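You operate a simulated robot arm through the tools that you are given. There is no shell and no other tool.

Carry out the task below with a simulated robot arm. There is one attempt and no reset: what you move stays moved.

TASK
Top up the water tub from the water jug, then warm it till the strip shows 30C.
Fine: pour about 150 ml, up to the blue line; jug back; dial to LOW, switch on; switch off once it shows 30C. Set down upright: water jug.

The check looks at the end state, three seconds after you hand in, the way a careful person would. Anything else that was tipped, shoved, dropped, spilled or broken makes it a failure.

THE ROBOT
A 7-joint arm with a two-finger parallel gripper, fixed in place. Base frame: the origin is at the foot of the arm, x ahead of it, y to its left, z up; the work surface is at about z = 0.807. Lengths are in m, angles in rad, forces in N, time in s.
With the tool pointing down near the work surface it reaches from about 0.1 to 0.66 m from the base axis. Its first joint turns from -1.152 to 1.152 rad. Payload 1.57 kg.
Tool frame: the origin (TCP) lies between the finger pads and is the grasp point; the fingertips stand 0.03 m ahead of it; z points along the fingers, y is the line along which they close. Largest opening 0.08 m; finger width 0.017, thickness 0.012; the body of the gripper, 0.04 by 0.082 m, starts 0.08 m behind the TCP.
Orientation is that of the tool frame in the base frame, as [roll, pitch, yaw] about the fixed x, y, z axes, in that order (R = Rz(yaw) Ry(pitch) Rx(roll)). With the fingers straight down and closing along the base's y, the tool's x points along the base's -x, its y along +y and its z along -z.

THE INTERFACE
- The arm moves only by the tool drive_tool. Its argument "commands" is a list of rows, each an object of numbers (a shift or turn left out is 0, a gripper value left out holds the last): "dx", "dy", "dz": the shift along the base's x, y, z in cm; "rx", "ry", "rz": the turn, a rotation vector about the base's x, y, z in rad; "grip": the opening in per cent of the stroke, from 0 (shut) to 100 (fully open). In form: [{"dx": .., "dy": .., "dz": .., "rx": .., "ry": .., "rz": .., "grip": ..}, ...]. A call has 1 to 20 rows; each row shifts and turns the commanded pose from where the row before left it. Rows are played at 5 a second. More than 0.05 m and 0.15 rad between two rows, or a gripper value outside its range, and nothing of the call is played. Where a pose cannot be reached the arm comes as near as it can. A force on the tool above 90 N (or 10 N above the force at the start of the call, whichever is more), or a blocked arm, ends the call early, and 0.2 s more pass. The fingers move at their own pace (about 0.072 m/s each) and stop on an object; they squeeze with about 38 N. The grip force told is the motor's: it shows also when the fingers shut on nothing. Time passes only in rows, and 0.2 s behind the last, so rows that do not move let the fingers close. The reply holds the time, the measured pose of the TCP, the force on the tool along the base axes, the opening and the grip force, in the units named above and with some noise, with the torque about the TCP (base axes, N m) and any sound that the robot's microphone picked up, and new pictures: "views" is both (left out), scene, wrist or none.
- Cameras (640 x 400 px; columns grow to the right, rows downward): "scene" is fixed at [0.0799, 0.4535, 1.4191]; the picture's right is [-0.64, -0.77, 0.00], its down [-0.46, 0.38, -0.80] and it looks along [0.61, -0.52, -0.60] (base axes); focal length 307 px, centre (320, 200). "wrist" rides on the gripper at [0.072, -0.007, -0.122] in the tool frame; the picture's right is [0.09, 1.00, 0.00], its down [-0.84, 0.08, -0.54] and it looks along [-0.54, 0.05, 0.84] (tool axes); focal length 238 px, centre (320, 200). There is no depth. A picture from a camera that has moved, and an enlarged one, comes with that camera's place and axes in the base frame and with its lens. The place of the scene camera against the robot may be out by one fixed shift of up to 0.025 m in any direction.
- zoom(camera, box): a new picture of the part [left, top, right, bottom] of that camera's present view, enlarged. No time passes.
- close_job(): hands the job in; it is judged then, once.

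Nothing tells you positions but the pictures and the camera data. Unless the task says otherwise, let go and move clear before handing in.

The tools are called by a JSON object that holds its "fn" and its "kwargs". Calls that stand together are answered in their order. drive_tool: Moves the arm, as the interface text tells. Its arguments: {"type":"object","properties":{"commands":{"type":"array","items":{"type":"object","properties":{"dx":{"type":"number"},"dy":{"type":"number"},"dz":{"type":"number"},"rx":{"type":"number"},"ry":{"type":"number"},"rz":{"type":"number"},"grip":{"type":"number"}}}},"views":{"type":"string","enum":["both","scene","wrist","none"]}},"required":["commands"]} The other tools are called the same way: zoom (camera, box) takes an enlarged picture of a part of a camera's view; close_job () hands the job in.

At the start:

```text
time: 0.0
tool_pos: [0.385, -0.0425, 1.2211]
orientation: [-3.141, 0.0, -3.141]
wrist_force: [0.4, -0.5, 0.3]
ft_torque: [0.02, 0.02, 0.02]
finger_gap: 0.0803
grasp_force: 0.0
```

scene: 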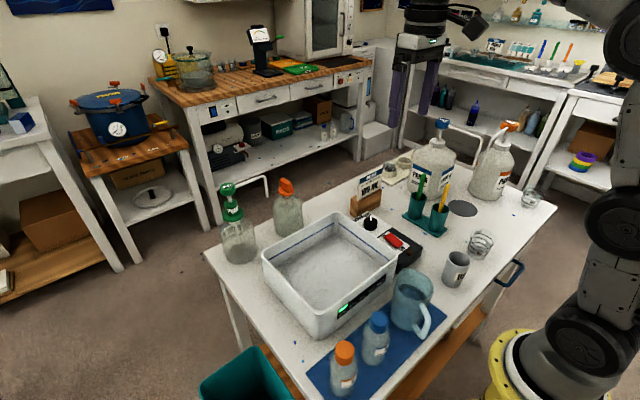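
wrist: 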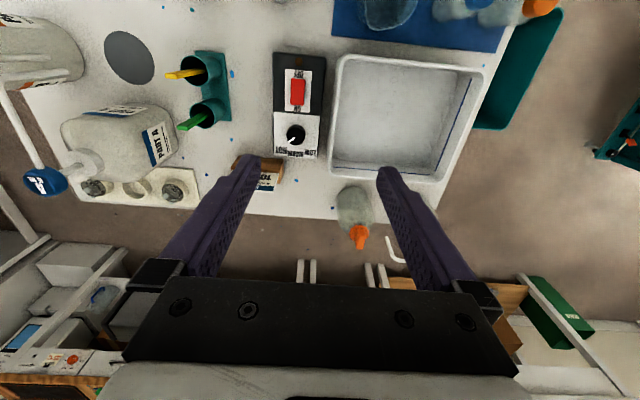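

I see a white table with a white tub, a control box with a red switch and a dial, a jug with a handle on a blue mat, and several bottles. I'll zoom in on these before moving anything.

{"fn": "zoom", "kwargs": {"camera": "scene", "box": [240, 190, 440, 340]}}

{"fn": "zoom", "kwargs": {"camera": "scene", "box": [320, 260, 480, 400]}}

{"fn": "zoom", "kwargs": {"camera": "wrist", "box": [240, 0, 560, 200]}}

{"fn": "zoom", "kwargs": {"camera": "wrist", "box": [250, 40, 350, 200]}}

```text
2.67 times, centred on (340, 265) of scene
camera zoom: at [0.0799, 0.4535, 1.4191], right [-0.64, -0.77, 0.0], down [-0.46, 0.38, -0.8], along [0.61, -0.52, -0.6], focal length 818 px, centre (267, 27)
```

zoom: 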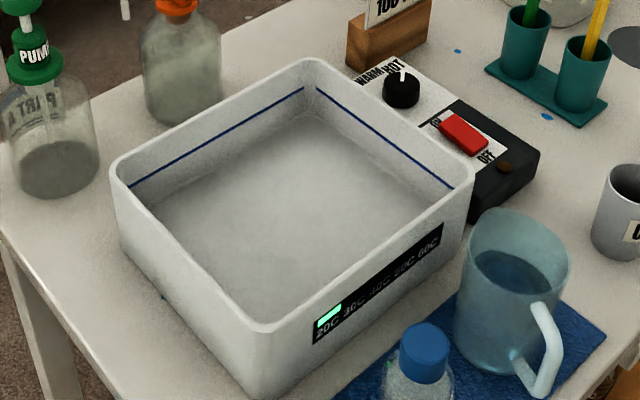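

```text
2.86 times, centred on (400, 330) of scene
camera zoom: at [0.0799, 0.4535, 1.4191], right [-0.64, -0.77, 0.0], down [-0.46, 0.38, -0.8], along [0.61, -0.52, -0.6], focal length 877 px, centre (91, -171)
```

zoom: 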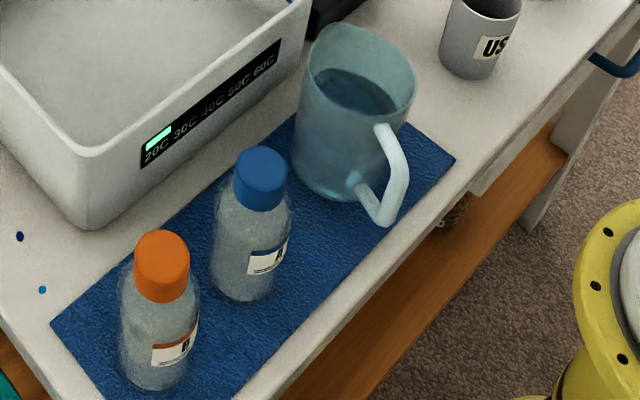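

```text
2.00 times, centred on (400, 100) of wrist
camera zoom: at [0.3147, -0.0493, 1.3441], right [-0.09, 1.0, 0.0], down [0.84, 0.08, 0.54], along [0.54, 0.05, -0.84], focal length 477 px, centre (160, 400)
```

zoom: 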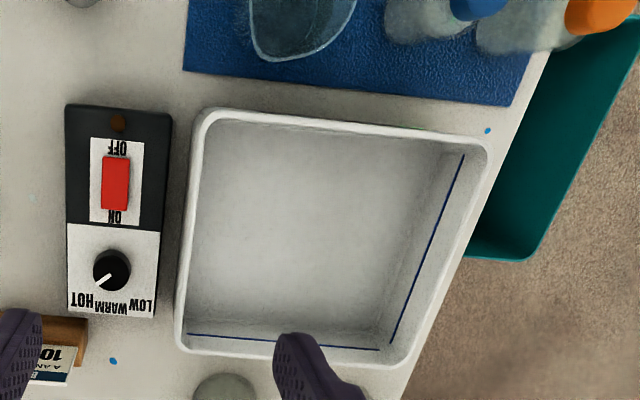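

```text
2.50 times, centred on (300, 120) of wrist
camera zoom: at [0.3147, -0.0493, 1.3441], right [-0.09, 1.0, 0.0], down [0.84, 0.08, 0.54], along [0.54, 0.05, -0.84], focal length 596 px, centre (370, 400)
```

zoom: 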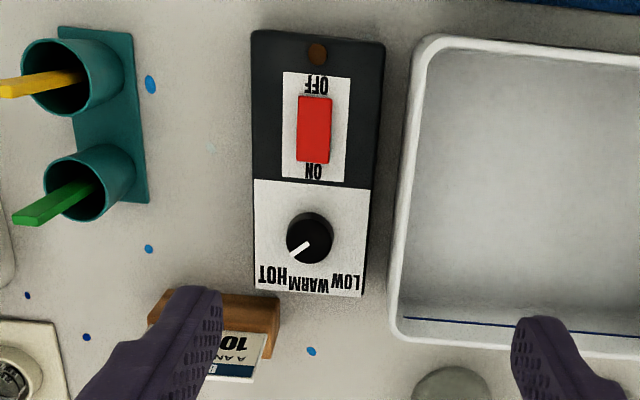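

The jug stands on the blue mat near the robot with its handle toward the robot. The tub spans about x 0.32–0.53, y −0.01–0.22. I'll pull the arm back to get the jug and its handle into the wrist view.

{"fn": "drive_tool", "kwargs": {"commands": [{"dx": -4}, {"dx": -4}, {"dx": -4}, {"dx": -4}, {"dx": -4}, {}]}}

```text
time: 1.4
tool_pos: [0.1865, -0.0449, 1.2226]
orientation: [3.14, 0.001, -3.141]
wrist_force: [-0.4, -0.6, 0.5]
ft_torque: [-0.01, 0.02, -0.03]
finger_gap: 0.0799
grasp_force: 0.1
camera wrist: at [0.1161, -0.0509, 1.3448], right [-0.09, 1.0, 0.0], down [0.84, 0.08, 0.54], along [0.54, 0.05, -0.84], focal length 238 px, centre (320, 200)
```

scene: 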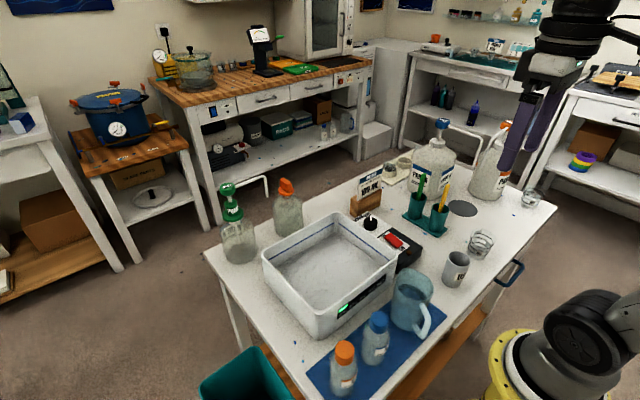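
wrist: 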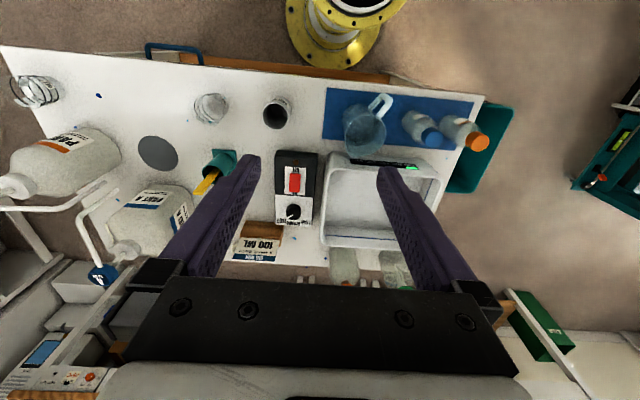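

{"fn": "zoom", "kwargs": {"camera": "wrist", "box": [310, 70, 470, 170]}}

{"fn": "zoom", "kwargs": {"camera": "wrist", "box": [250, 140, 410, 240]}}

{"fn": "zoom", "kwargs": {"camera": "scene", "box": [370, 250, 450, 350]}}

```text
4.00 times, centred on (390, 120) of wrist
camera zoom: at [0.1161, -0.0509, 1.3448], right [-0.09, 1.0, 0.0], down [0.84, 0.08, 0.54], along [0.54, 0.05, -0.84], focal length 953 px, centre (40, 520)
```

zoom: 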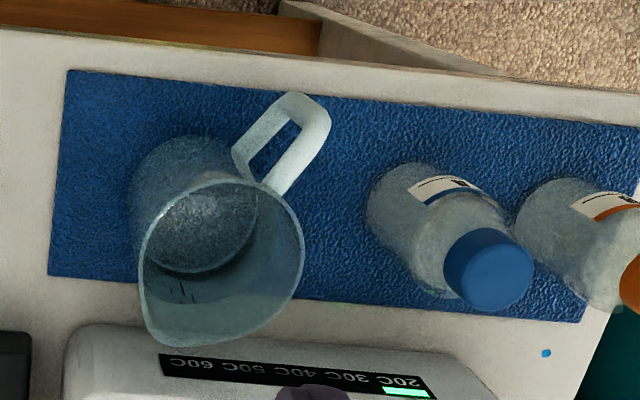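

```text
4.00 times, centred on (330, 190) of wrist
camera zoom: at [0.1161, -0.0509, 1.3448], right [-0.09, 1.0, 0.0], down [0.84, 0.08, 0.54], along [0.54, 0.05, -0.84], focal length 953 px, centre (280, 240)
```

zoom: 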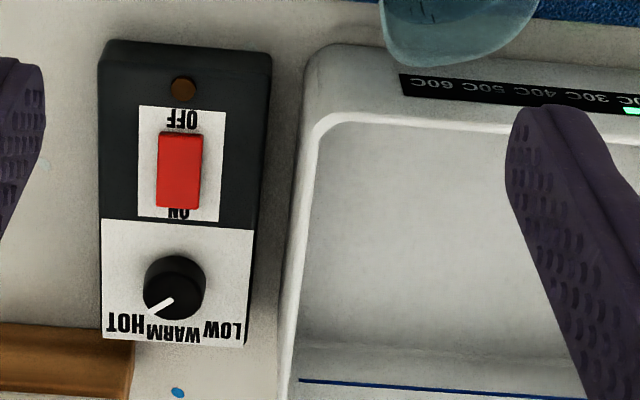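

```text
4.00 times, centred on (410, 300) of scene
camera zoom: at [0.0798, 0.4535, 1.4191], right [-0.64, -0.77, 0.0], down [-0.46, 0.38, -0.8], along [0.61, -0.52, -0.6], focal length 1228 px, centre (-40, -200)
```

zoom: 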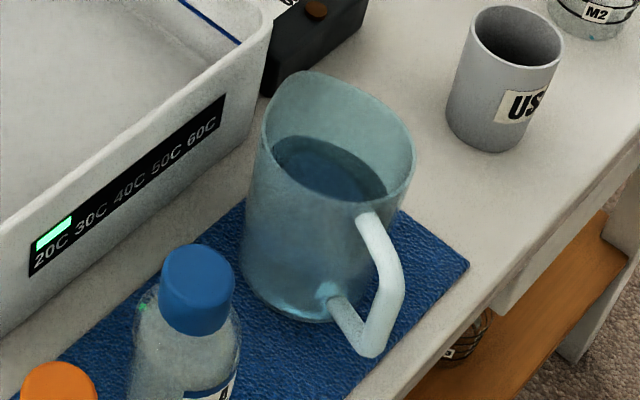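

The jug's axis is near (0.243, 0.046), its handle bar near (0.185, 0.079) at z 0.83–0.89, and its spout points to +x/−y. Before gripping anything I'll do a dry run in free space to see which tilt directions the arm can reach.

{"fn": "drive_tool", "kwargs": {"commands": [{"dx": 4, "dy": 4}, {"dx": 4, "dy": 4}, {"dx": 2, "dy": 4, "dz": -4}, {"ry": 0.15}, {"ry": 0.15}, {"ry": 0.15}, {"ry": 0.15}, {"ry": 0.15}, {"ry": 0.15}, {"ry": 0.15}, {"ry": 0.15}, {"ry": 0.1}, {}, {}]}}

```text
refused: row 1 steps farther than a row can; nothing moved
```

{"fn": "drive_tool", "kwargs": {"commands": [{"dx": 3, "dy": 3}, {"dx": 3, "dy": 3}, {"dx": 3, "dy": 3}, {"dx": 1, "dy": 3, "dz": -3}, {"ry": 0.15}, {"ry": 0.15}, {"ry": 0.15}, {"ry": 0.15}, {"ry": 0.15}, {"ry": 0.15}, {"ry": 0.15}, {"ry": 0.15}, {"ry": 0.1}, {}, {}]}}

```text
time: 4.6
tool_pos: [0.2172, 0.0794, 1.0577]
orientation: [-3.141, -1.299, 3.142]
wrist_force: [0.2, -0.6, -1.0]
ft_torque: [-0.02, -0.01, -0.04]
finger_gap: 0.0801
grasp_force: 0.0
out of reach, approached as far as the arm can: row 8, 9, 10, 11, 12, 13
camera wrist: at [0.3167, 0.073, 1.1595], right [-0.02, 1.0, 0.09], down [0.75, 0.08, -0.66], along [-0.67, 0.05, -0.74], focal length 238 px, centre (320, 200)
```

scene: 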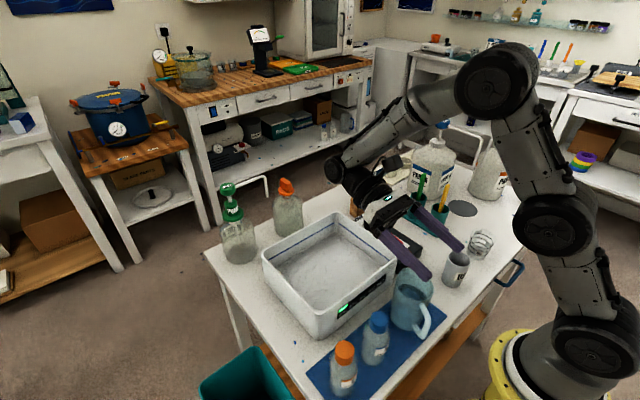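
wrist: 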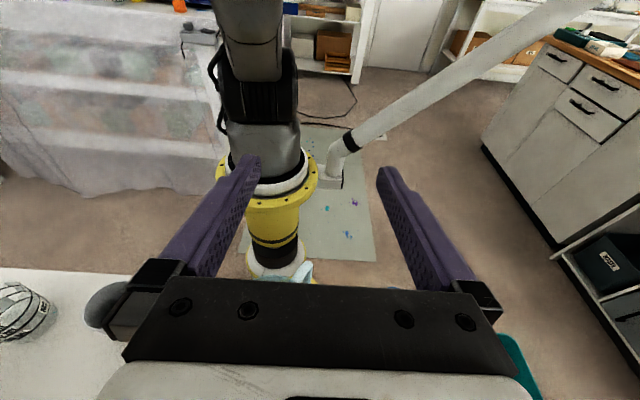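

{"fn": "drive_tool", "kwargs": {"commands": [{"ry": -0.15}, {"ry": -0.15}, {"ry": -0.15}, {"ry": -0.15}, {"ry": -0.15}, {"ry": -0.15}, {"ry": -0.15}, {"ry": -0.15}, {"ry": -0.1}, {}, {}], "views": "none"}}

```text
time: 7.0
tool_pos: [0.2184, 0.0808, 1.0575]
orientation: [-3.141, 0.001, 3.14]
wrist_force: [-0.3, 0.4, 0.5]
ft_torque: [0.0, 0.0, 0.01]
finger_gap: 0.0801
grasp_force: 0.2
```

{"fn": "drive_tool", "kwargs": {"commands": [{"dz": 4, "rz": -0.15}, {"dz": 3, "dx": 3, "rz": -0.15}, {"dx": 4, "dy": 2, "rz": -0.15}, {"dx": 4, "dy": 2, "rz": -0.15}, {"dx": 4, "dy": 2, "rz": -0.15}, {"dx": 4, "dy": 2, "rz": -0.15}, {"dx": 1, "dy": 4, "rz": -0.15}, {"rz": -0.15}, {"rz": -0.15}, {"rz": -0.15}, {"rz": -0.07}, {}], "views": "none"}}

{"fn": "drive_tool", "kwargs": {"commands": [{"rx": 0.15}, {"rx": 0.15}, {"rx": 0.15}, {"rx": 0.15}, {"rx": 0.15}, {"rx": 0.15}, {"rx": 0.15}, {"rx": 0.15}, {"rx": 0.1}, {}, {}]}}

```text
time: 9.6
tool_pos: [0.418, 0.2002, 1.1282]
orientation: [-3.141, -0.001, 1.571]
wrist_force: [0.1, 0.3, -0.1]
ft_torque: [0.0, 0.0, -0.01]
finger_gap: 0.0802
grasp_force: 0.1
```

```text
time: 12.0
tool_pos: [0.4176, 0.198, 1.1276]
orientation: [3.136, -1.301, 1.576]
wrist_force: [-0.3, 0.5, -0.2]
ft_torque: [0.01, -0.04, -0.03]
finger_gap: 0.0799
grasp_force: 0.1
camera wrist: at [0.4114, 0.1007, 1.2297], right [1.0, 0.02, 0.09], down [0.08, -0.75, -0.66], along [0.05, 0.67, -0.74], focal length 238 px, centre (320, 200)
```

scene: 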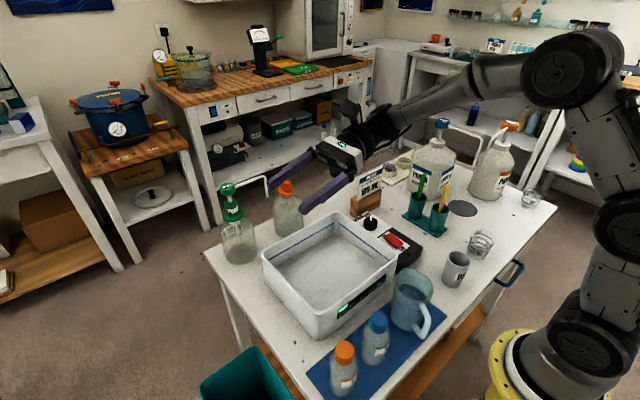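
wrist: 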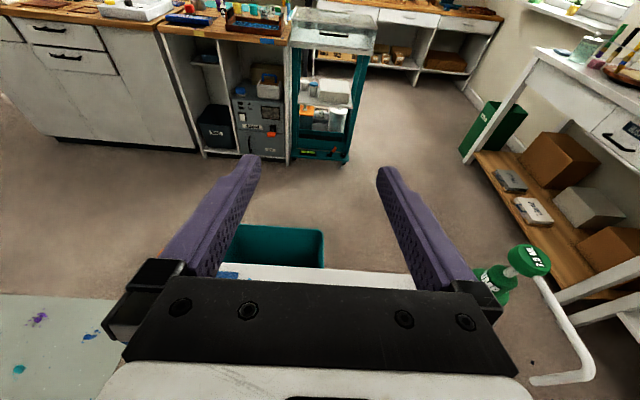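

{"fn": "drive_tool", "kwargs": {"commands": [{"dz": -3}, {"dz": -3}, {"dz": -3}, {}, {}], "views": "scene"}}

```text
time: 13.2
tool_pos: [0.4178, 0.1986, 1.0388]
orientation: [3.136, -1.301, 1.576]
wrist_force: [-0.7, 0.3, -0.4]
ft_torque: [-0.04, 0.0, 0.0]
finger_gap: 0.0798
grasp_force: 0.1
```

scene: 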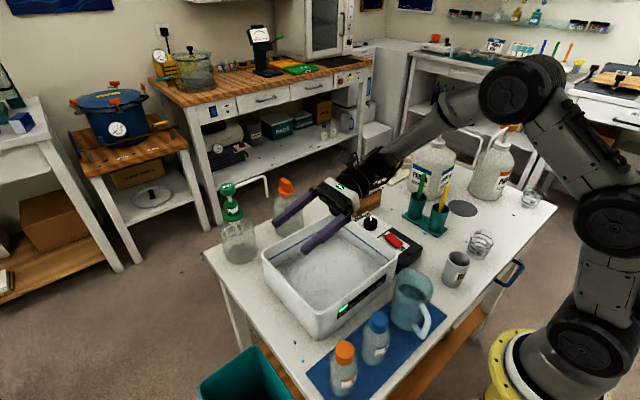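

Tilting sideways (handle toward +y, spout toward −y over the tub) is fully reachable, so I'll pour that way. Next I'll return upright and hover above the jug handle with the matching yaw.

{"fn": "drive_tool", "kwargs": {"commands": [{"dz": 4}, {"dz": 4}, {"dz": 2, "rx": -0.15}, {"rx": -0.15}, {"rx": -0.15}, {"rx": -0.15}, {"rx": -0.15}, {"rx": -0.15}, {"rx": -0.15}, {"rx": -0.15}, {"rx": -0.1}, {"rz": 0.15}, {"rz": 0.15}, {"rz": 0.15}, {"rz": 0.15}, {"rz": 0.15}, {"rz": 0.15}, {"rz": 0.15}, {}], "views": "none"}}

{"fn": "drive_tool", "kwargs": {"commands": [{"dx": -4, "dy": -2}, {"dx": -4, "dy": -2}, {"dx": -4, "dy": -2}, {"dx": -4, "dy": -2}, {"dx": -4, "dy": -2}, {"dx": -3, "dy": -2, "dz": -3}, {"dz": -4, "grip": 60}, {"dz": -3}, {}]}}

```text
time: 17.2
tool_pos: [0.4173, 0.1993, 1.1389]
orientation: [3.141, 0.0, 2.625]
wrist_force: [-0.4, 0.1, 0.1]
ft_torque: [0.01, -0.01, 0.0]
finger_gap: 0.0802
grasp_force: 0.1
```

```text
time: 19.2
tool_pos: [0.1869, 0.0792, 1.0378]
orientation: [-3.14, -0.002, 2.621]
wrist_force: [0.1, 0.5, -0.1]
ft_torque: [-0.03, -0.02, -0.02]
finger_gap: 0.0479
grasp_force: 0.0
camera wrist: at [0.1207, 0.1089, 1.1594], right [0.41, 0.91, 0.0], down [0.76, -0.35, 0.54], along [0.49, -0.22, -0.84], focal length 238 px, centre (320, 200)
```

scene: 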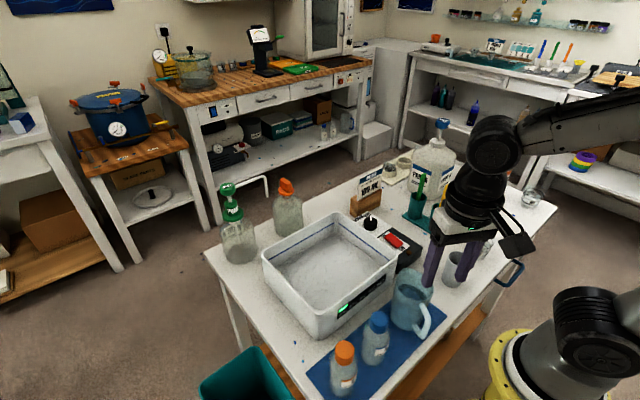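
wrist: 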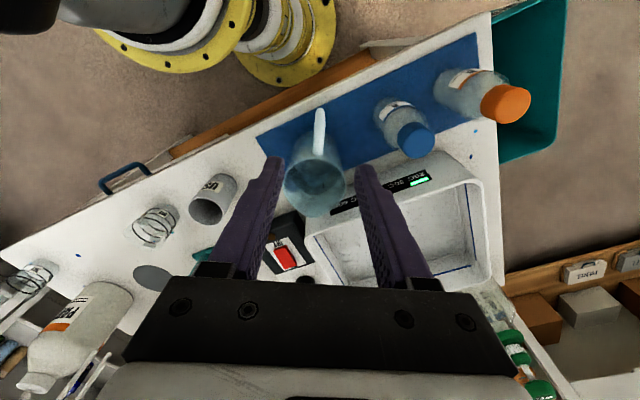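

{"fn": "zoom", "kwargs": {"camera": "wrist", "box": [260, 90, 420, 230]}}

{"fn": "zoom", "kwargs": {"camera": "scene", "box": [370, 220, 490, 350]}}

```text
2.86 times, centred on (340, 160) of wrist
camera zoom: at [0.1207, 0.1089, 1.1594], right [0.41, 0.91, 0.0], down [0.76, -0.35, 0.54], along [0.49, -0.22, -0.84], focal length 681 px, centre (263, 314)
```

zoom: 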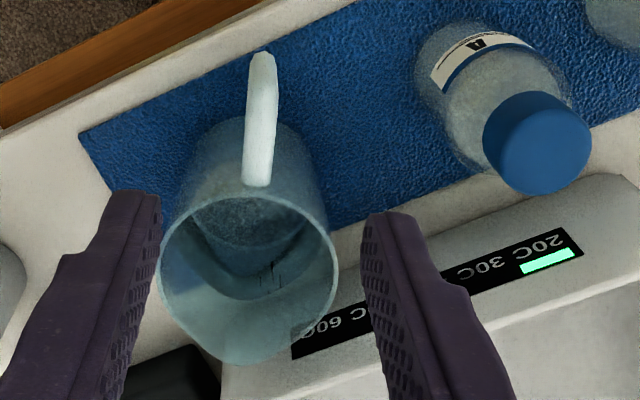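

```text
3.08 times, centred on (430, 285) of scene
camera zoom: at [0.0799, 0.4535, 1.4191], right [-0.64, -0.77, 0.0], down [-0.46, 0.38, -0.8], along [0.61, -0.52, -0.6], focal length 944 px, centre (-18, -62)
```

zoom: 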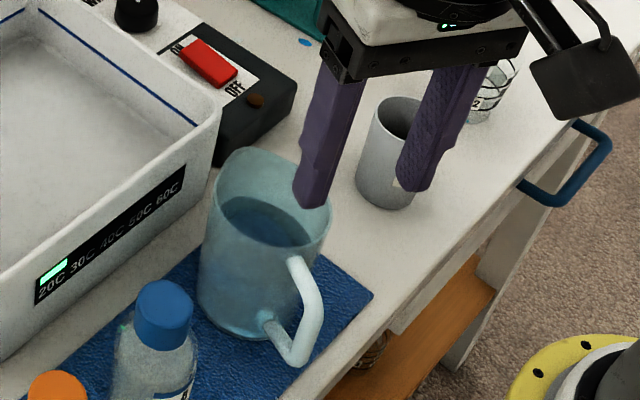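

The handle bar is at about (0.187, 0.079), right under the TCP, and the yaw is aligned. I'll descend to straddle it.

{"fn": "drive_tool", "kwargs": {"commands": [{"dz": -4}, {"dz": -4}, {"dz": -4}, {"dz": -3}, {}]}}

```text
time: 20.4
tool_pos: [0.1844, 0.0795, 0.8874]
orientation: [-3.141, -0.002, 2.622]
wrist_force: [-0.5, 0.4, -0.9]
ft_torque: [-0.04, 0.0, -0.01]
finger_gap: 0.0475
grasp_force: 0.0
camera wrist: at [0.1202, 0.1101, 1.0085], right [0.41, 0.91, 0.0], down [0.76, -0.35, 0.54], along [0.49, -0.22, -0.84], focal length 238 px, centre (320, 200)
```

scene: 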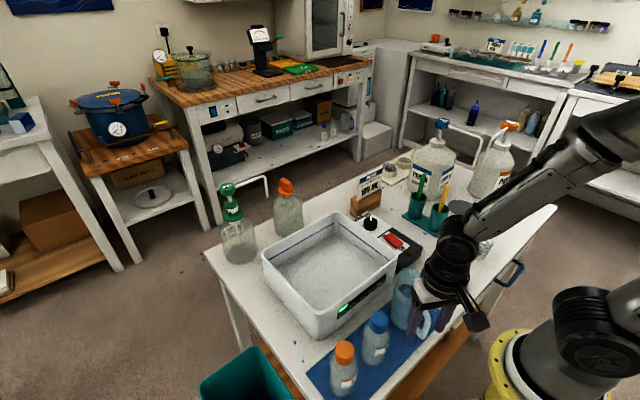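
wrist: 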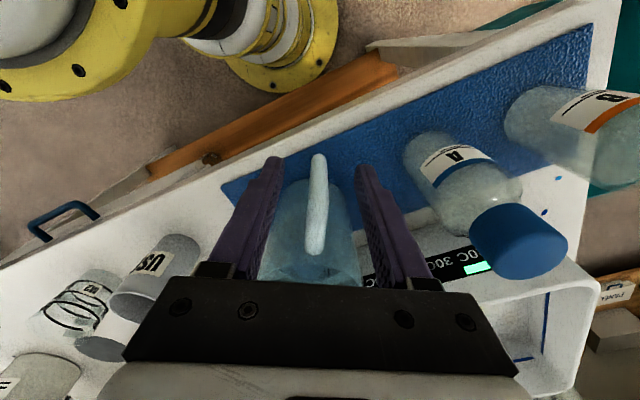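

{"fn": "drive_tool", "kwargs": {"commands": [{"dz": -1.5, "dx": 0.2}, {"dz": -0.8}, {}]}}

{"fn": "zoom", "kwargs": {"camera": "wrist", "box": [240, 120, 400, 300]}}

{"fn": "zoom", "kwargs": {"camera": "scene", "box": [370, 250, 470, 350]}}

```text
time: 21.2
tool_pos: [0.1891, 0.0792, 0.864]
orientation: [-3.141, 0.001, 2.621]
wrist_force: [-0.6, 0.3, -0.1]
ft_torque: [-0.01, 0.0, 0.01]
finger_gap: 0.0477
grasp_force: 0.0
camera wrist: at [0.1236, 0.1089, 0.986], right [0.41, 0.91, 0.0], down [0.76, -0.35, 0.54], along [0.49, -0.22, -0.84], focal length 238 px, centre (320, 200)
```

scene: 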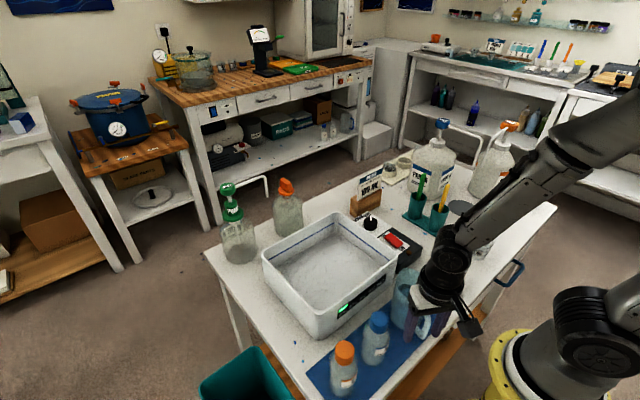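
wrist: 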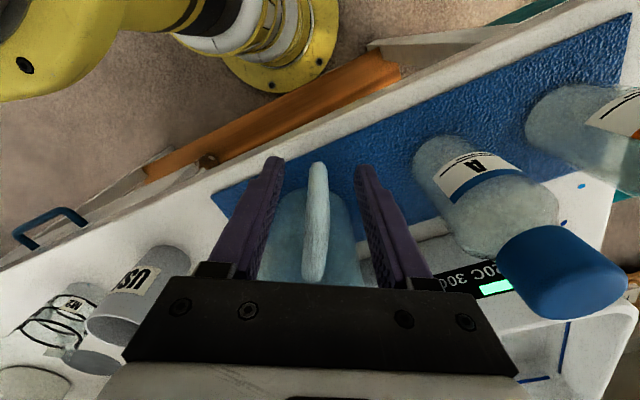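

```text
2.22 times, centred on (320, 210) of wrist
camera zoom: at [0.1236, 0.1089, 0.986], right [0.41, 0.91, 0.0], down [0.76, -0.35, 0.54], along [0.49, -0.22, -0.84], focal length 530 px, centre (320, 178)
```

zoom: 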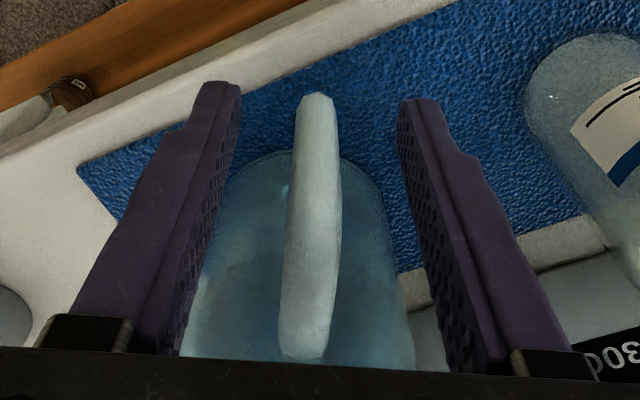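

```text
4.00 times, centred on (420, 300) of scene
camera zoom: at [0.0799, 0.4535, 1.4191], right [-0.64, -0.77, 0.0], down [-0.46, 0.38, -0.8], along [0.61, -0.52, -0.6], focal length 1228 px, centre (-80, -200)
```

zoom: 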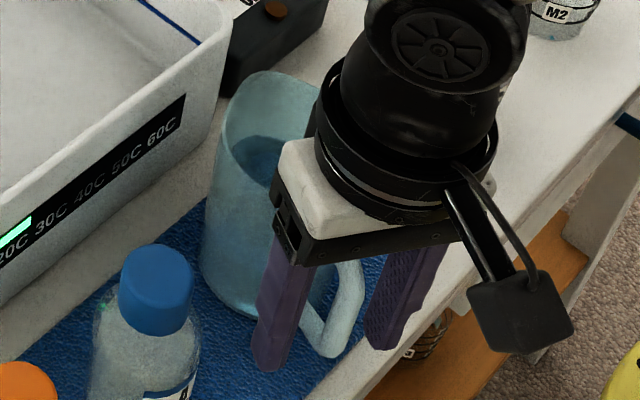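

{"fn": "drive_tool", "kwargs": {"commands": [{"grip": 0}, {}, {}, {}]}}

{"fn": "zoom", "kwargs": {"camera": "wrist", "box": [240, 120, 400, 300]}}

```text
time: 22.2
tool_pos: [0.1883, 0.0786, 0.8639]
orientation: [3.14, 0.0, 2.623]
wrist_force: [-0.5, -1.0, -0.7]
ft_torque: [0.0, -0.02, -0.08]
finger_gap: 0.0119
grasp_force: 29.7
camera wrist: at [0.1235, 0.1089, 0.9862], right [0.41, 0.91, 0.0], down [0.76, -0.35, 0.54], along [0.49, -0.22, -0.84], focal length 238 px, centre (320, 200)
```

scene: 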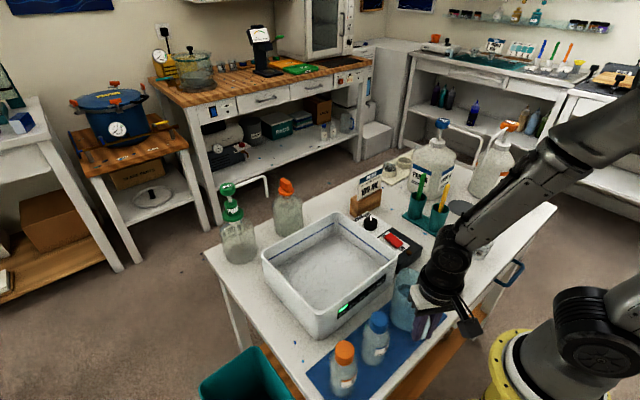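
wrist: 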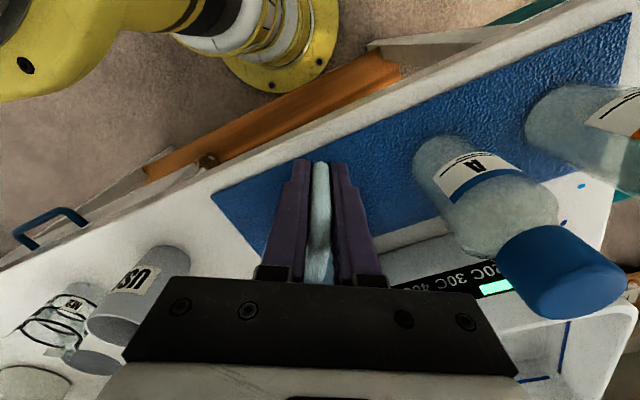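

```text
2.22 times, centred on (320, 210) of wrist
camera zoom: at [0.1235, 0.1089, 0.9862], right [0.41, 0.91, 0.0], down [0.76, -0.35, 0.54], along [0.49, -0.22, -0.84], focal length 530 px, centre (320, 178)
```

zoom: 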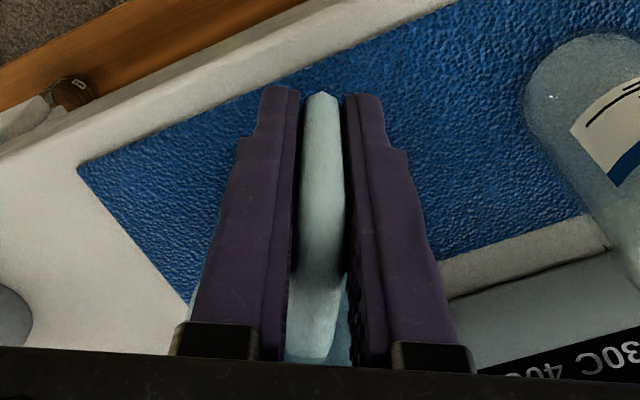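

Gripped, with the gap at 1.2 cm. I'll lift slightly and check the hold and the weight.

{"fn": "drive_tool", "kwargs": {"commands": [{"dz": 1}, {"dz": 1}, {"dz": 1}, {}, {}]}}

{"fn": "drive_tool", "kwargs": {"commands": [{}, {}], "views": "none"}}

{"fn": "drive_tool", "kwargs": {"commands": [{}], "views": "none"}}

{"fn": "drive_tool", "kwargs": {"commands": [{}], "views": "none"}}

{"fn": "zoom", "kwargs": {"camera": "scene", "box": [370, 250, 470, 350]}}

```text
time: 23.4
tool_pos: [0.1884, 0.0791, 0.896]
orientation: [-3.141, 0.0, 2.622]
wrist_force: [0.0, 0.7, -0.3]
ft_torque: [0.06, 0.15, -0.01]
finger_gap: 0.012
grasp_force: 29.3
camera wrist: at [0.1239, 0.1093, 1.017], right [0.41, 0.91, 0.0], down [0.77, -0.35, 0.54], along [0.49, -0.22, -0.84], focal length 238 px, centre (320, 200)
```

scene: 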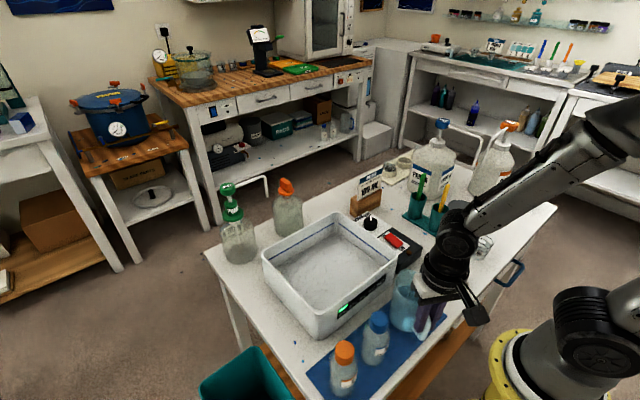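
wrist: 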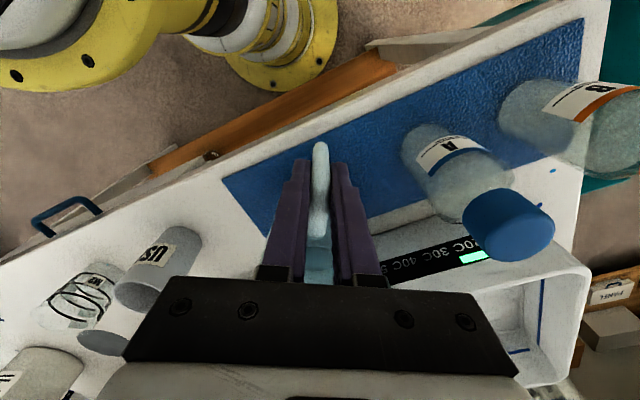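

```text
time: 24.0
tool_pos: [0.1876, 0.0797, 0.8965]
orientation: [-3.142, -0.001, 2.621]
wrist_force: [0.1, -0.4, 0.6]
ft_torque: [0.1, 0.16, 0.0]
finger_gap: 0.012
grasp_force: 29.6
```

```text
time: 24.4
tool_pos: [0.1887, 0.08, 0.8951]
orientation: [-3.141, -0.001, 2.622]
wrist_force: [-0.1, 0.0, -0.2]
ft_torque: [0.09, 0.15, 0.02]
finger_gap: 0.0116
grasp_force: 28.8
```

```text
time: 24.8
tool_pos: [0.189, 0.079, 0.8959]
orientation: [3.141, 0.0, 2.622]
wrist_force: [-0.5, 0.2, -0.2]
ft_torque: [0.05, 0.13, 0.0]
finger_gap: 0.0119
grasp_force: 28.6
```

```text
4.00 times, centred on (420, 300) of scene
camera zoom: at [0.0799, 0.4535, 1.4191], right [-0.64, -0.77, 0.0], down [-0.46, 0.38, -0.8], along [0.61, -0.52, -0.6], focal length 1228 px, centre (-80, -200)
```

zoom: 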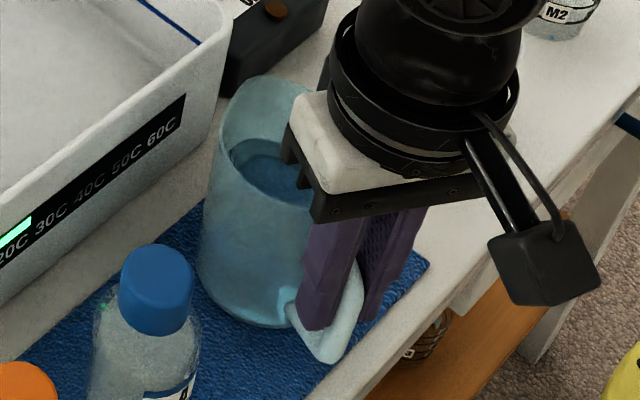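

{"fn": "zoom", "kwargs": {"camera": "wrist", "box": [240, 120, 400, 300]}}

{"fn": "zoom", "kwargs": {"camera": "scene", "box": [395, 300, 445, 350]}}

```text
2.22 times, centred on (320, 210) of wrist
camera zoom: at [0.124, 0.1093, 1.017], right [0.41, 0.91, 0.0], down [0.76, -0.35, 0.54], along [0.49, -0.22, -0.84], focal length 530 px, centre (320, 178)
```

zoom: 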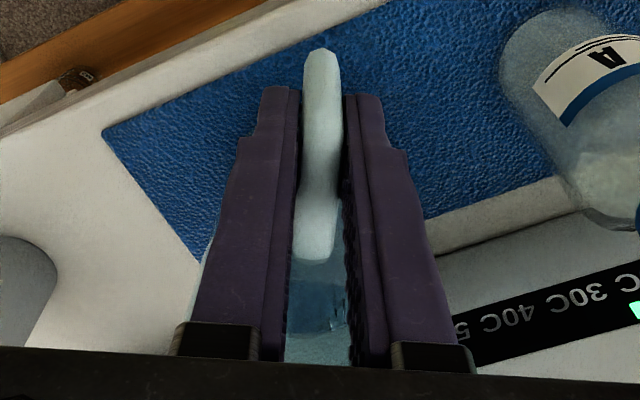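

```text
8.00 times, centred on (420, 325) of scene
camera zoom: at [0.0799, 0.4535, 1.4191], right [-0.64, -0.77, 0.0], down [-0.46, 0.38, -0.8], along [0.61, -0.52, -0.6], focal length 2456 px, centre (-480, -800)
```

zoom: 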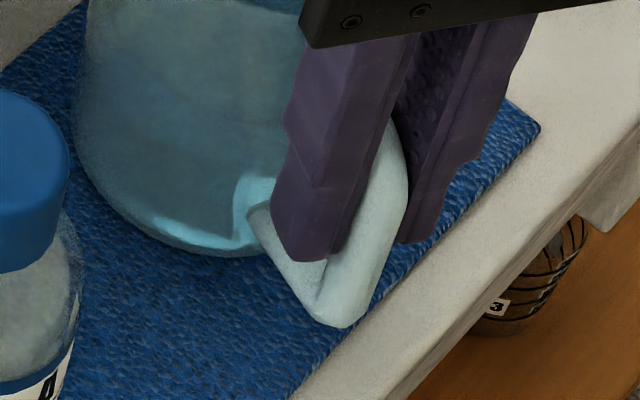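

The fingers slid up the handle and the jug stayed on the table. I'll release and look at how it sits.

{"fn": "drive_tool", "kwargs": {"commands": [{"grip": 50}, {}, {}]}}

{"fn": "zoom", "kwargs": {"camera": "scene", "box": [370, 250, 470, 350]}}

{"fn": "zoom", "kwargs": {"camera": "wrist", "box": [240, 120, 400, 300]}}

```text
time: 25.6
tool_pos: [0.188, 0.08, 0.8952]
orientation: [3.141, -0.001, 2.623]
wrist_force: [-0.2, 0.0, 0.2]
ft_torque: [0.0, 0.03, 0.0]
finger_gap: 0.0401
grasp_force: 0.0
camera wrist: at [0.124, 0.1093, 1.017], right [0.41, 0.91, 0.0], down [0.76, -0.35, 0.54], along [0.49, -0.22, -0.84], focal length 238 px, centre (320, 200)
```

scene: 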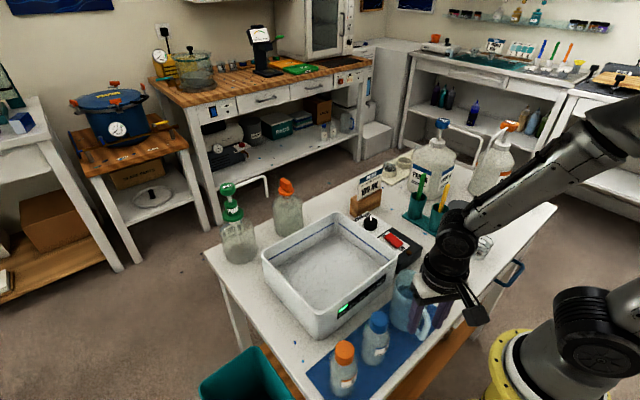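
wrist: 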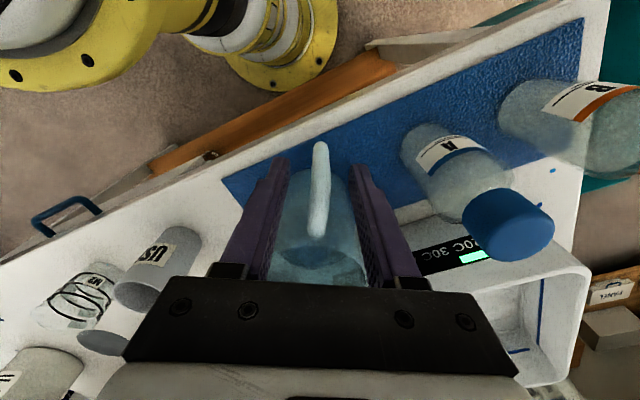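

```text
4.00 times, centred on (420, 300) of scene
camera zoom: at [0.0799, 0.4535, 1.4191], right [-0.64, -0.77, 0.0], down [-0.46, 0.38, -0.8], along [0.61, -0.52, -0.6], focal length 1228 px, centre (-80, -200)
```

zoom: 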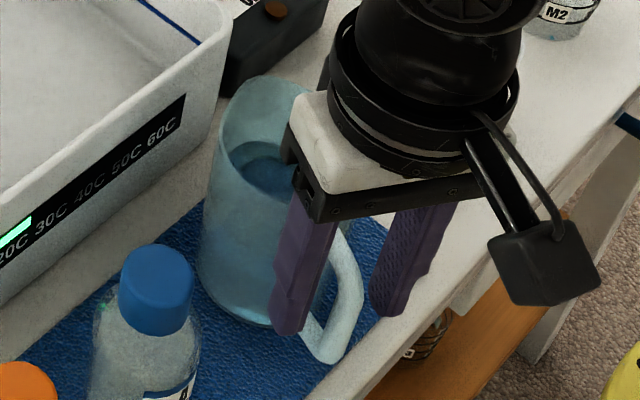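

```text
2.22 times, centred on (320, 210) of wrist
camera zoom: at [0.124, 0.1093, 1.017], right [0.41, 0.91, 0.0], down [0.76, -0.35, 0.54], along [0.49, -0.22, -0.84], focal length 530 px, centre (320, 178)
```

zoom: 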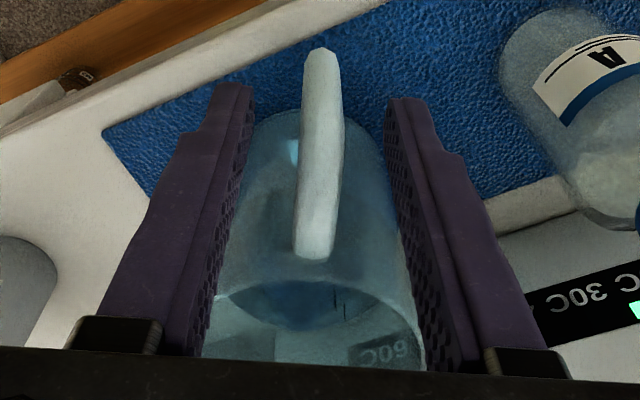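

The jug is upright and still in place. I'll re-grip lower and lift very slowly while watching the force, to understand the slip.

{"fn": "drive_tool", "kwargs": {"commands": [{"dz": -1.5}, {"dz": -1.5}, {"dz": -0.5, "dx": -0.15, "dy": 0.1}, {}, {"grip": 0}, {}, {}, {}, {}], "views": "wrist"}}

{"fn": "drive_tool", "kwargs": {"commands": [{"dz": 0.2}], "views": "none"}}

{"fn": "drive_tool", "kwargs": {"commands": [{"dz": 0.2}], "views": "none"}}

{"fn": "drive_tool", "kwargs": {"commands": [{"dz": 0.2}], "views": "none"}}

{"fn": "drive_tool", "kwargs": {"commands": [{"dz": 0.4}]}}

{"fn": "zoom", "kwargs": {"camera": "wrist", "box": [240, 120, 400, 300]}}

```text
time: 27.6
tool_pos: [0.1873, 0.0818, 0.8601]
orientation: [3.141, 0.0, 2.622]
wrist_force: [0.7, -0.4, 0.0]
ft_torque: [0.12, 0.14, 0.02]
finger_gap: 0.0118
grasp_force: 28.7
camera wrist: at [0.1225, 0.1105, 0.9816], right [0.41, 0.91, 0.0], down [0.77, -0.35, 0.54], along [0.49, -0.22, -0.84], focal length 238 px, centre (320, 200)
```

wrist: 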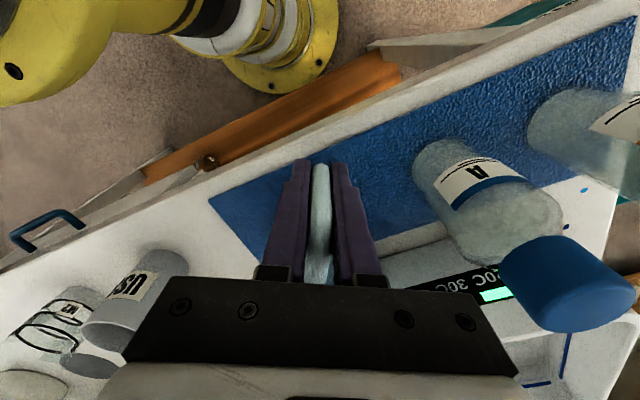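

```text
time: 28.0
tool_pos: [0.1887, 0.0809, 0.8618]
orientation: [-3.141, 0.0, 2.621]
wrist_force: [-0.3, -0.5, -2.0]
ft_torque: [0.06, 0.14, -0.01]
finger_gap: 0.0117
grasp_force: 28.7
```

```text
time: 28.4
tool_pos: [0.1881, 0.0796, 0.8643]
orientation: [3.141, 0.0, 2.621]
wrist_force: [0.1, 0.1, -3.0]
ft_torque: [0.1, 0.13, -0.04]
finger_gap: 0.0117
grasp_force: 29.0
```

```text
time: 28.8
tool_pos: [0.1892, 0.0816, 0.866]
orientation: [-3.14, 0.0, 2.62]
wrist_force: [0.7, 0.7, -2.4]
ft_torque: [0.09, 0.11, 0.01]
finger_gap: 0.0119
grasp_force: 29.1
```

```text
time: 29.2
tool_pos: [0.1885, 0.0815, 0.8713]
orientation: [-3.141, 0.001, 2.621]
wrist_force: [-0.2, 0.4, -2.2]
ft_torque: [0.07, 0.14, -0.02]
finger_gap: 0.0118
grasp_force: 29.3
camera wrist: at [0.1239, 0.1108, 0.9916], right [0.41, 0.91, 0.0], down [0.76, -0.35, 0.54], along [0.49, -0.22, -0.84], focal length 238 px, centre (320, 200)
```

scene: 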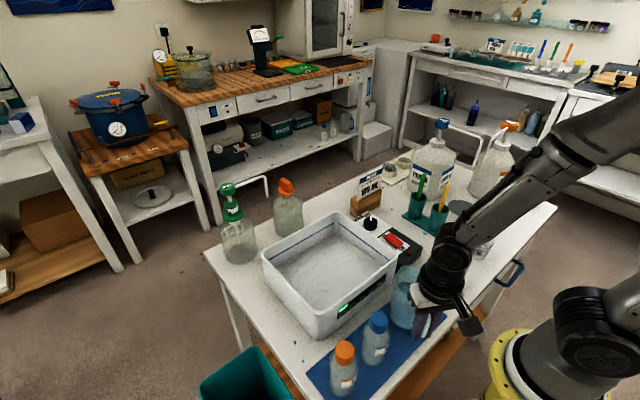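
wrist: 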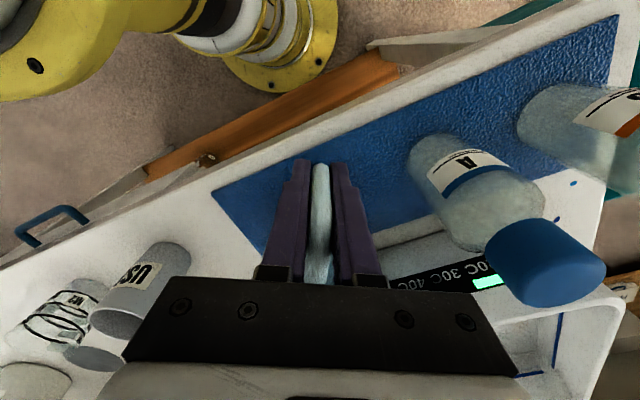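

```text
2.22 times, centred on (320, 210) of wrist
camera zoom: at [0.1239, 0.1108, 0.9916], right [0.41, 0.91, 0.0], down [0.76, -0.35, 0.54], along [0.49, -0.22, -0.84], focal length 530 px, centre (320, 178)
```

zoom: 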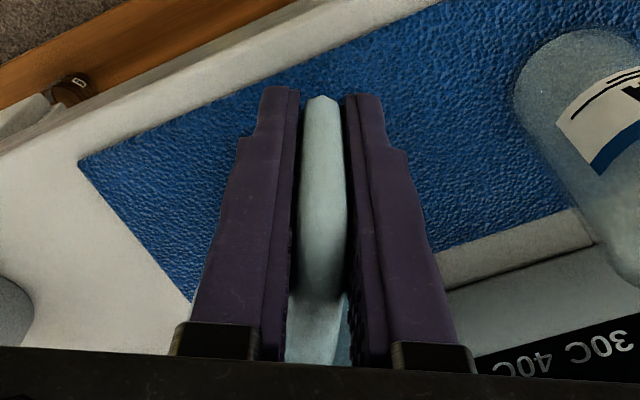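

Held this time, with no slip and about 2.4 N of load. I'll continue slowly.

{"fn": "drive_tool", "kwargs": {"commands": [{"dz": 0.3}, {"dz": 0.3}, {"dz": 0.3}], "views": "wrist"}}

{"fn": "drive_tool", "kwargs": {"commands": [{"dz": 0.3}, {"dz": 0.3}, {"dz": 0.3}]}}

{"fn": "zoom", "kwargs": {"camera": "wrist", "box": [240, 120, 400, 300]}}

{"fn": "zoom", "kwargs": {"camera": "scene", "box": [370, 250, 470, 350]}}

```text
time: 30.0
tool_pos: [0.1884, 0.0799, 0.8788]
orientation: [-3.14, 0.001, 2.623]
wrist_force: [0.5, -0.8, -3.0]
ft_torque: [0.1, 0.14, 0.01]
finger_gap: 0.0119
grasp_force: 28.6
camera wrist: at [0.1233, 0.1104, 1.0005], right [0.41, 0.91, 0.0], down [0.76, -0.35, 0.54], along [0.49, -0.22, -0.84], focal length 238 px, centre (320, 200)
```

wrist: 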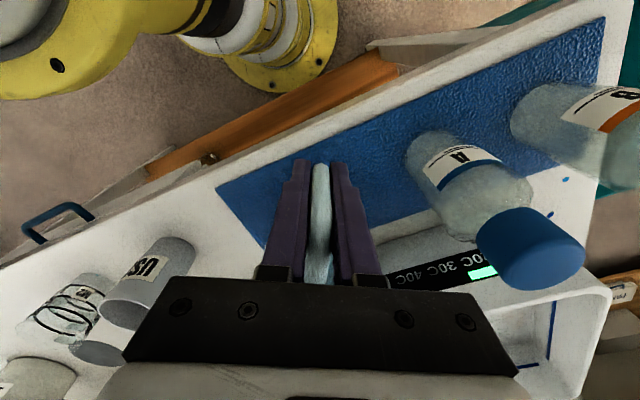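

```text
time: 30.8
tool_pos: [0.1882, 0.08, 0.8889]
orientation: [-3.141, 0.001, 2.621]
wrist_force: [0.0, 0.2, -3.2]
ft_torque: [0.08, 0.17, 0.02]
finger_gap: 0.0117
grasp_force: 29.1
camera wrist: at [0.1233, 0.1101, 1.0096], right [0.41, 0.91, 0.0], down [0.76, -0.35, 0.54], along [0.49, -0.22, -0.84], focal length 238 px, centre (320, 200)
```

scene: 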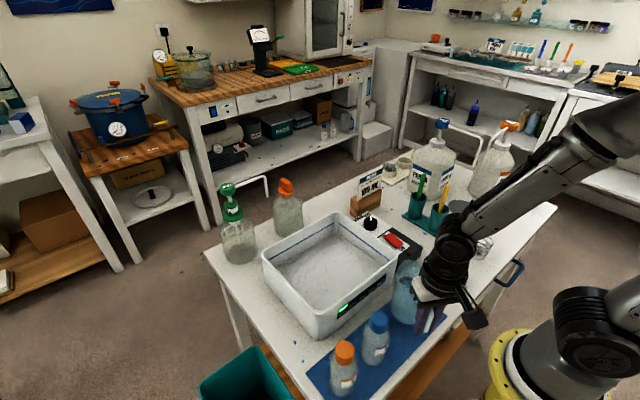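
wrist: 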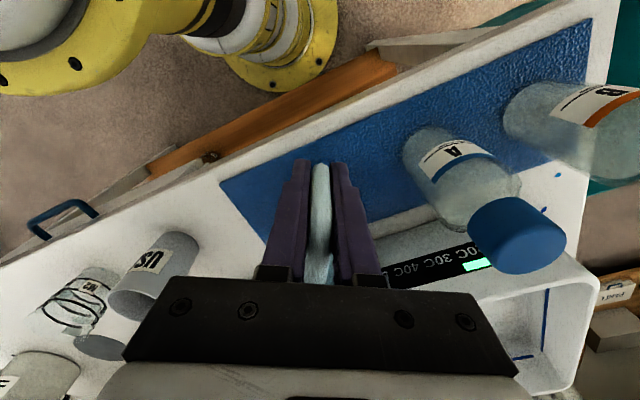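

```text
2.22 times, centred on (320, 210) of wrist
camera zoom: at [0.1233, 0.1101, 1.0096], right [0.41, 0.91, 0.0], down [0.76, -0.35, 0.54], along [0.49, -0.22, -0.84], focal length 530 px, centre (320, 178)
```

zoom: 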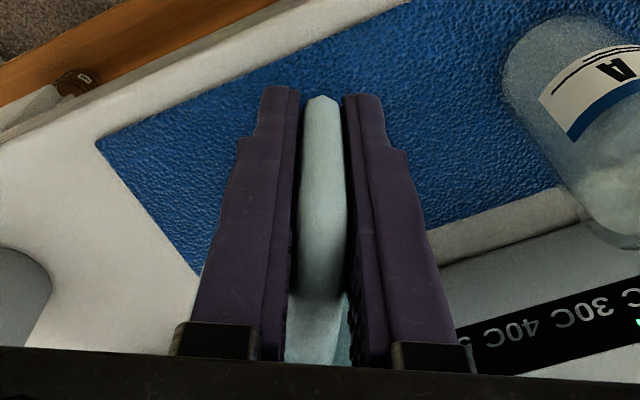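

```text
4.00 times, centred on (420, 300) of scene
camera zoom: at [0.0799, 0.4535, 1.4191], right [-0.64, -0.77, 0.0], down [-0.46, 0.38, -0.8], along [0.61, -0.52, -0.6], focal length 1228 px, centre (-80, -200)
```

zoom: 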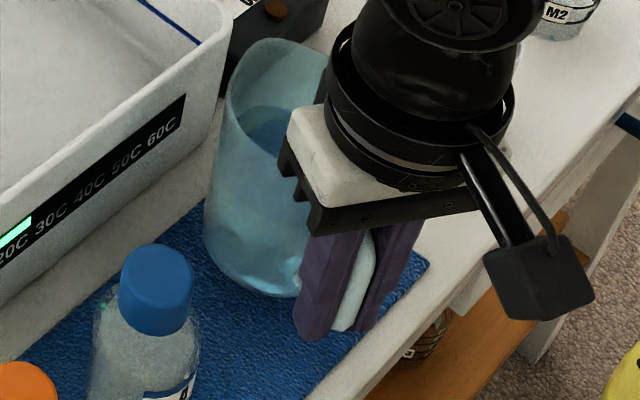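

The jug is lifted with no slip. It weighs about 3 N in total, so I'll move with gentle ramps and raise it above the bottles and tub.

{"fn": "drive_tool", "kwargs": {"commands": [{"dz": 0.3}, {"dz": 0.5}, {"dz": 0.7}, {"dz": 0.9}, {"dz": 1}, {"dz": 1}, {"dz": 1}, {"dz": 1}, {"dz": 1}, {"dz": 1}, {"dz": 1}, {"dz": 1}, {"dz": 1}, {"dz": 0.8}, {"dz": 0.6}, {"dz": 0.4}, {"dz": 0.2}, {}]}}

{"fn": "zoom", "kwargs": {"camera": "wrist", "box": [240, 120, 400, 300]}}

{"fn": "zoom", "kwargs": {"camera": "scene", "box": [370, 200, 490, 300]}}

```text
time: 34.6
tool_pos: [0.1874, 0.0812, 1.0217]
orientation: [-3.141, 0.0, 2.621]
wrist_force: [-0.3, -0.3, -3.8]
ft_torque: [0.08, 0.12, 0.0]
finger_gap: 0.0118
grasp_force: 29.0
camera wrist: at [0.1234, 0.1102, 1.1435], right [0.41, 0.91, 0.0], down [0.76, -0.35, 0.54], along [0.49, -0.22, -0.84], focal length 238 px, centre (320, 200)
```

scene: 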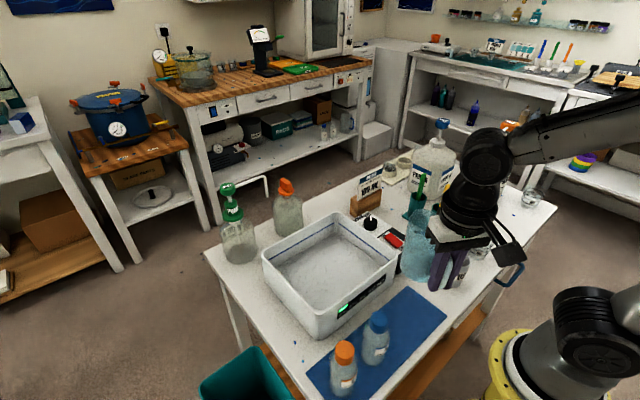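
wrist: 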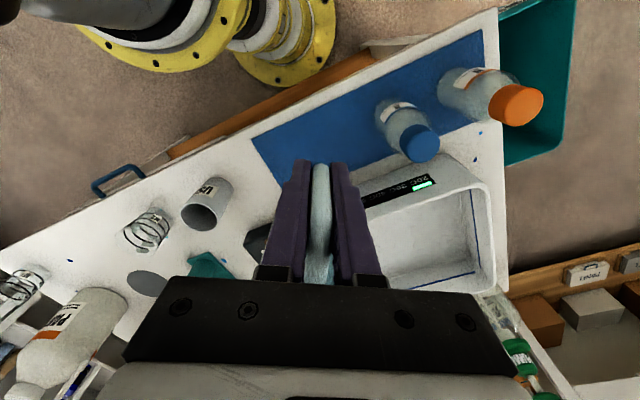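

```text
2.22 times, centred on (320, 210) of wrist
camera zoom: at [0.1234, 0.1102, 1.1435], right [0.41, 0.91, 0.0], down [0.76, -0.35, 0.54], along [0.49, -0.22, -0.84], focal length 530 px, centre (320, 178)
```

zoom: 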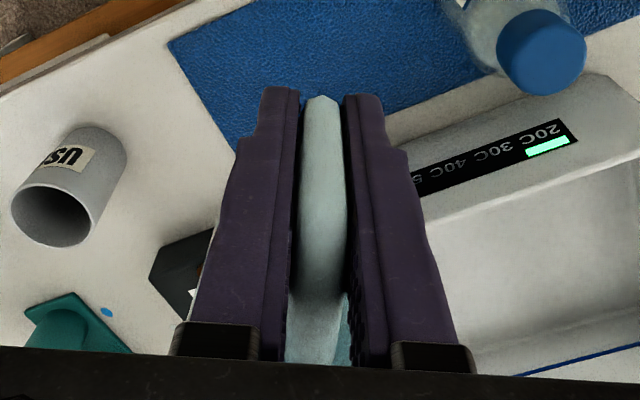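

```text
4.00 times, centred on (430, 250) of scene
camera zoom: at [0.0799, 0.4535, 1.4191], right [-0.64, -0.77, 0.0], down [-0.46, 0.38, -0.8], along [0.61, -0.52, -0.6], focal length 1228 px, centre (-120, 0)
```

zoom: 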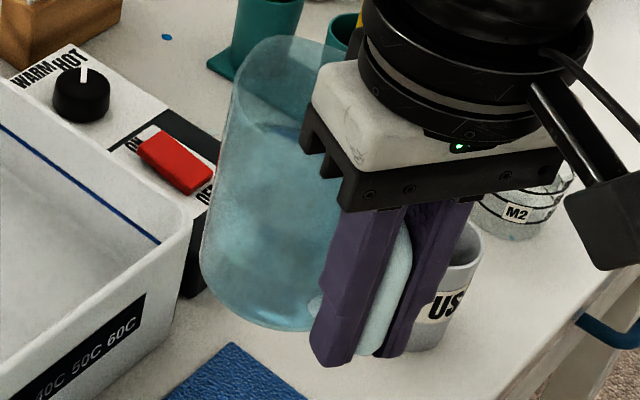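

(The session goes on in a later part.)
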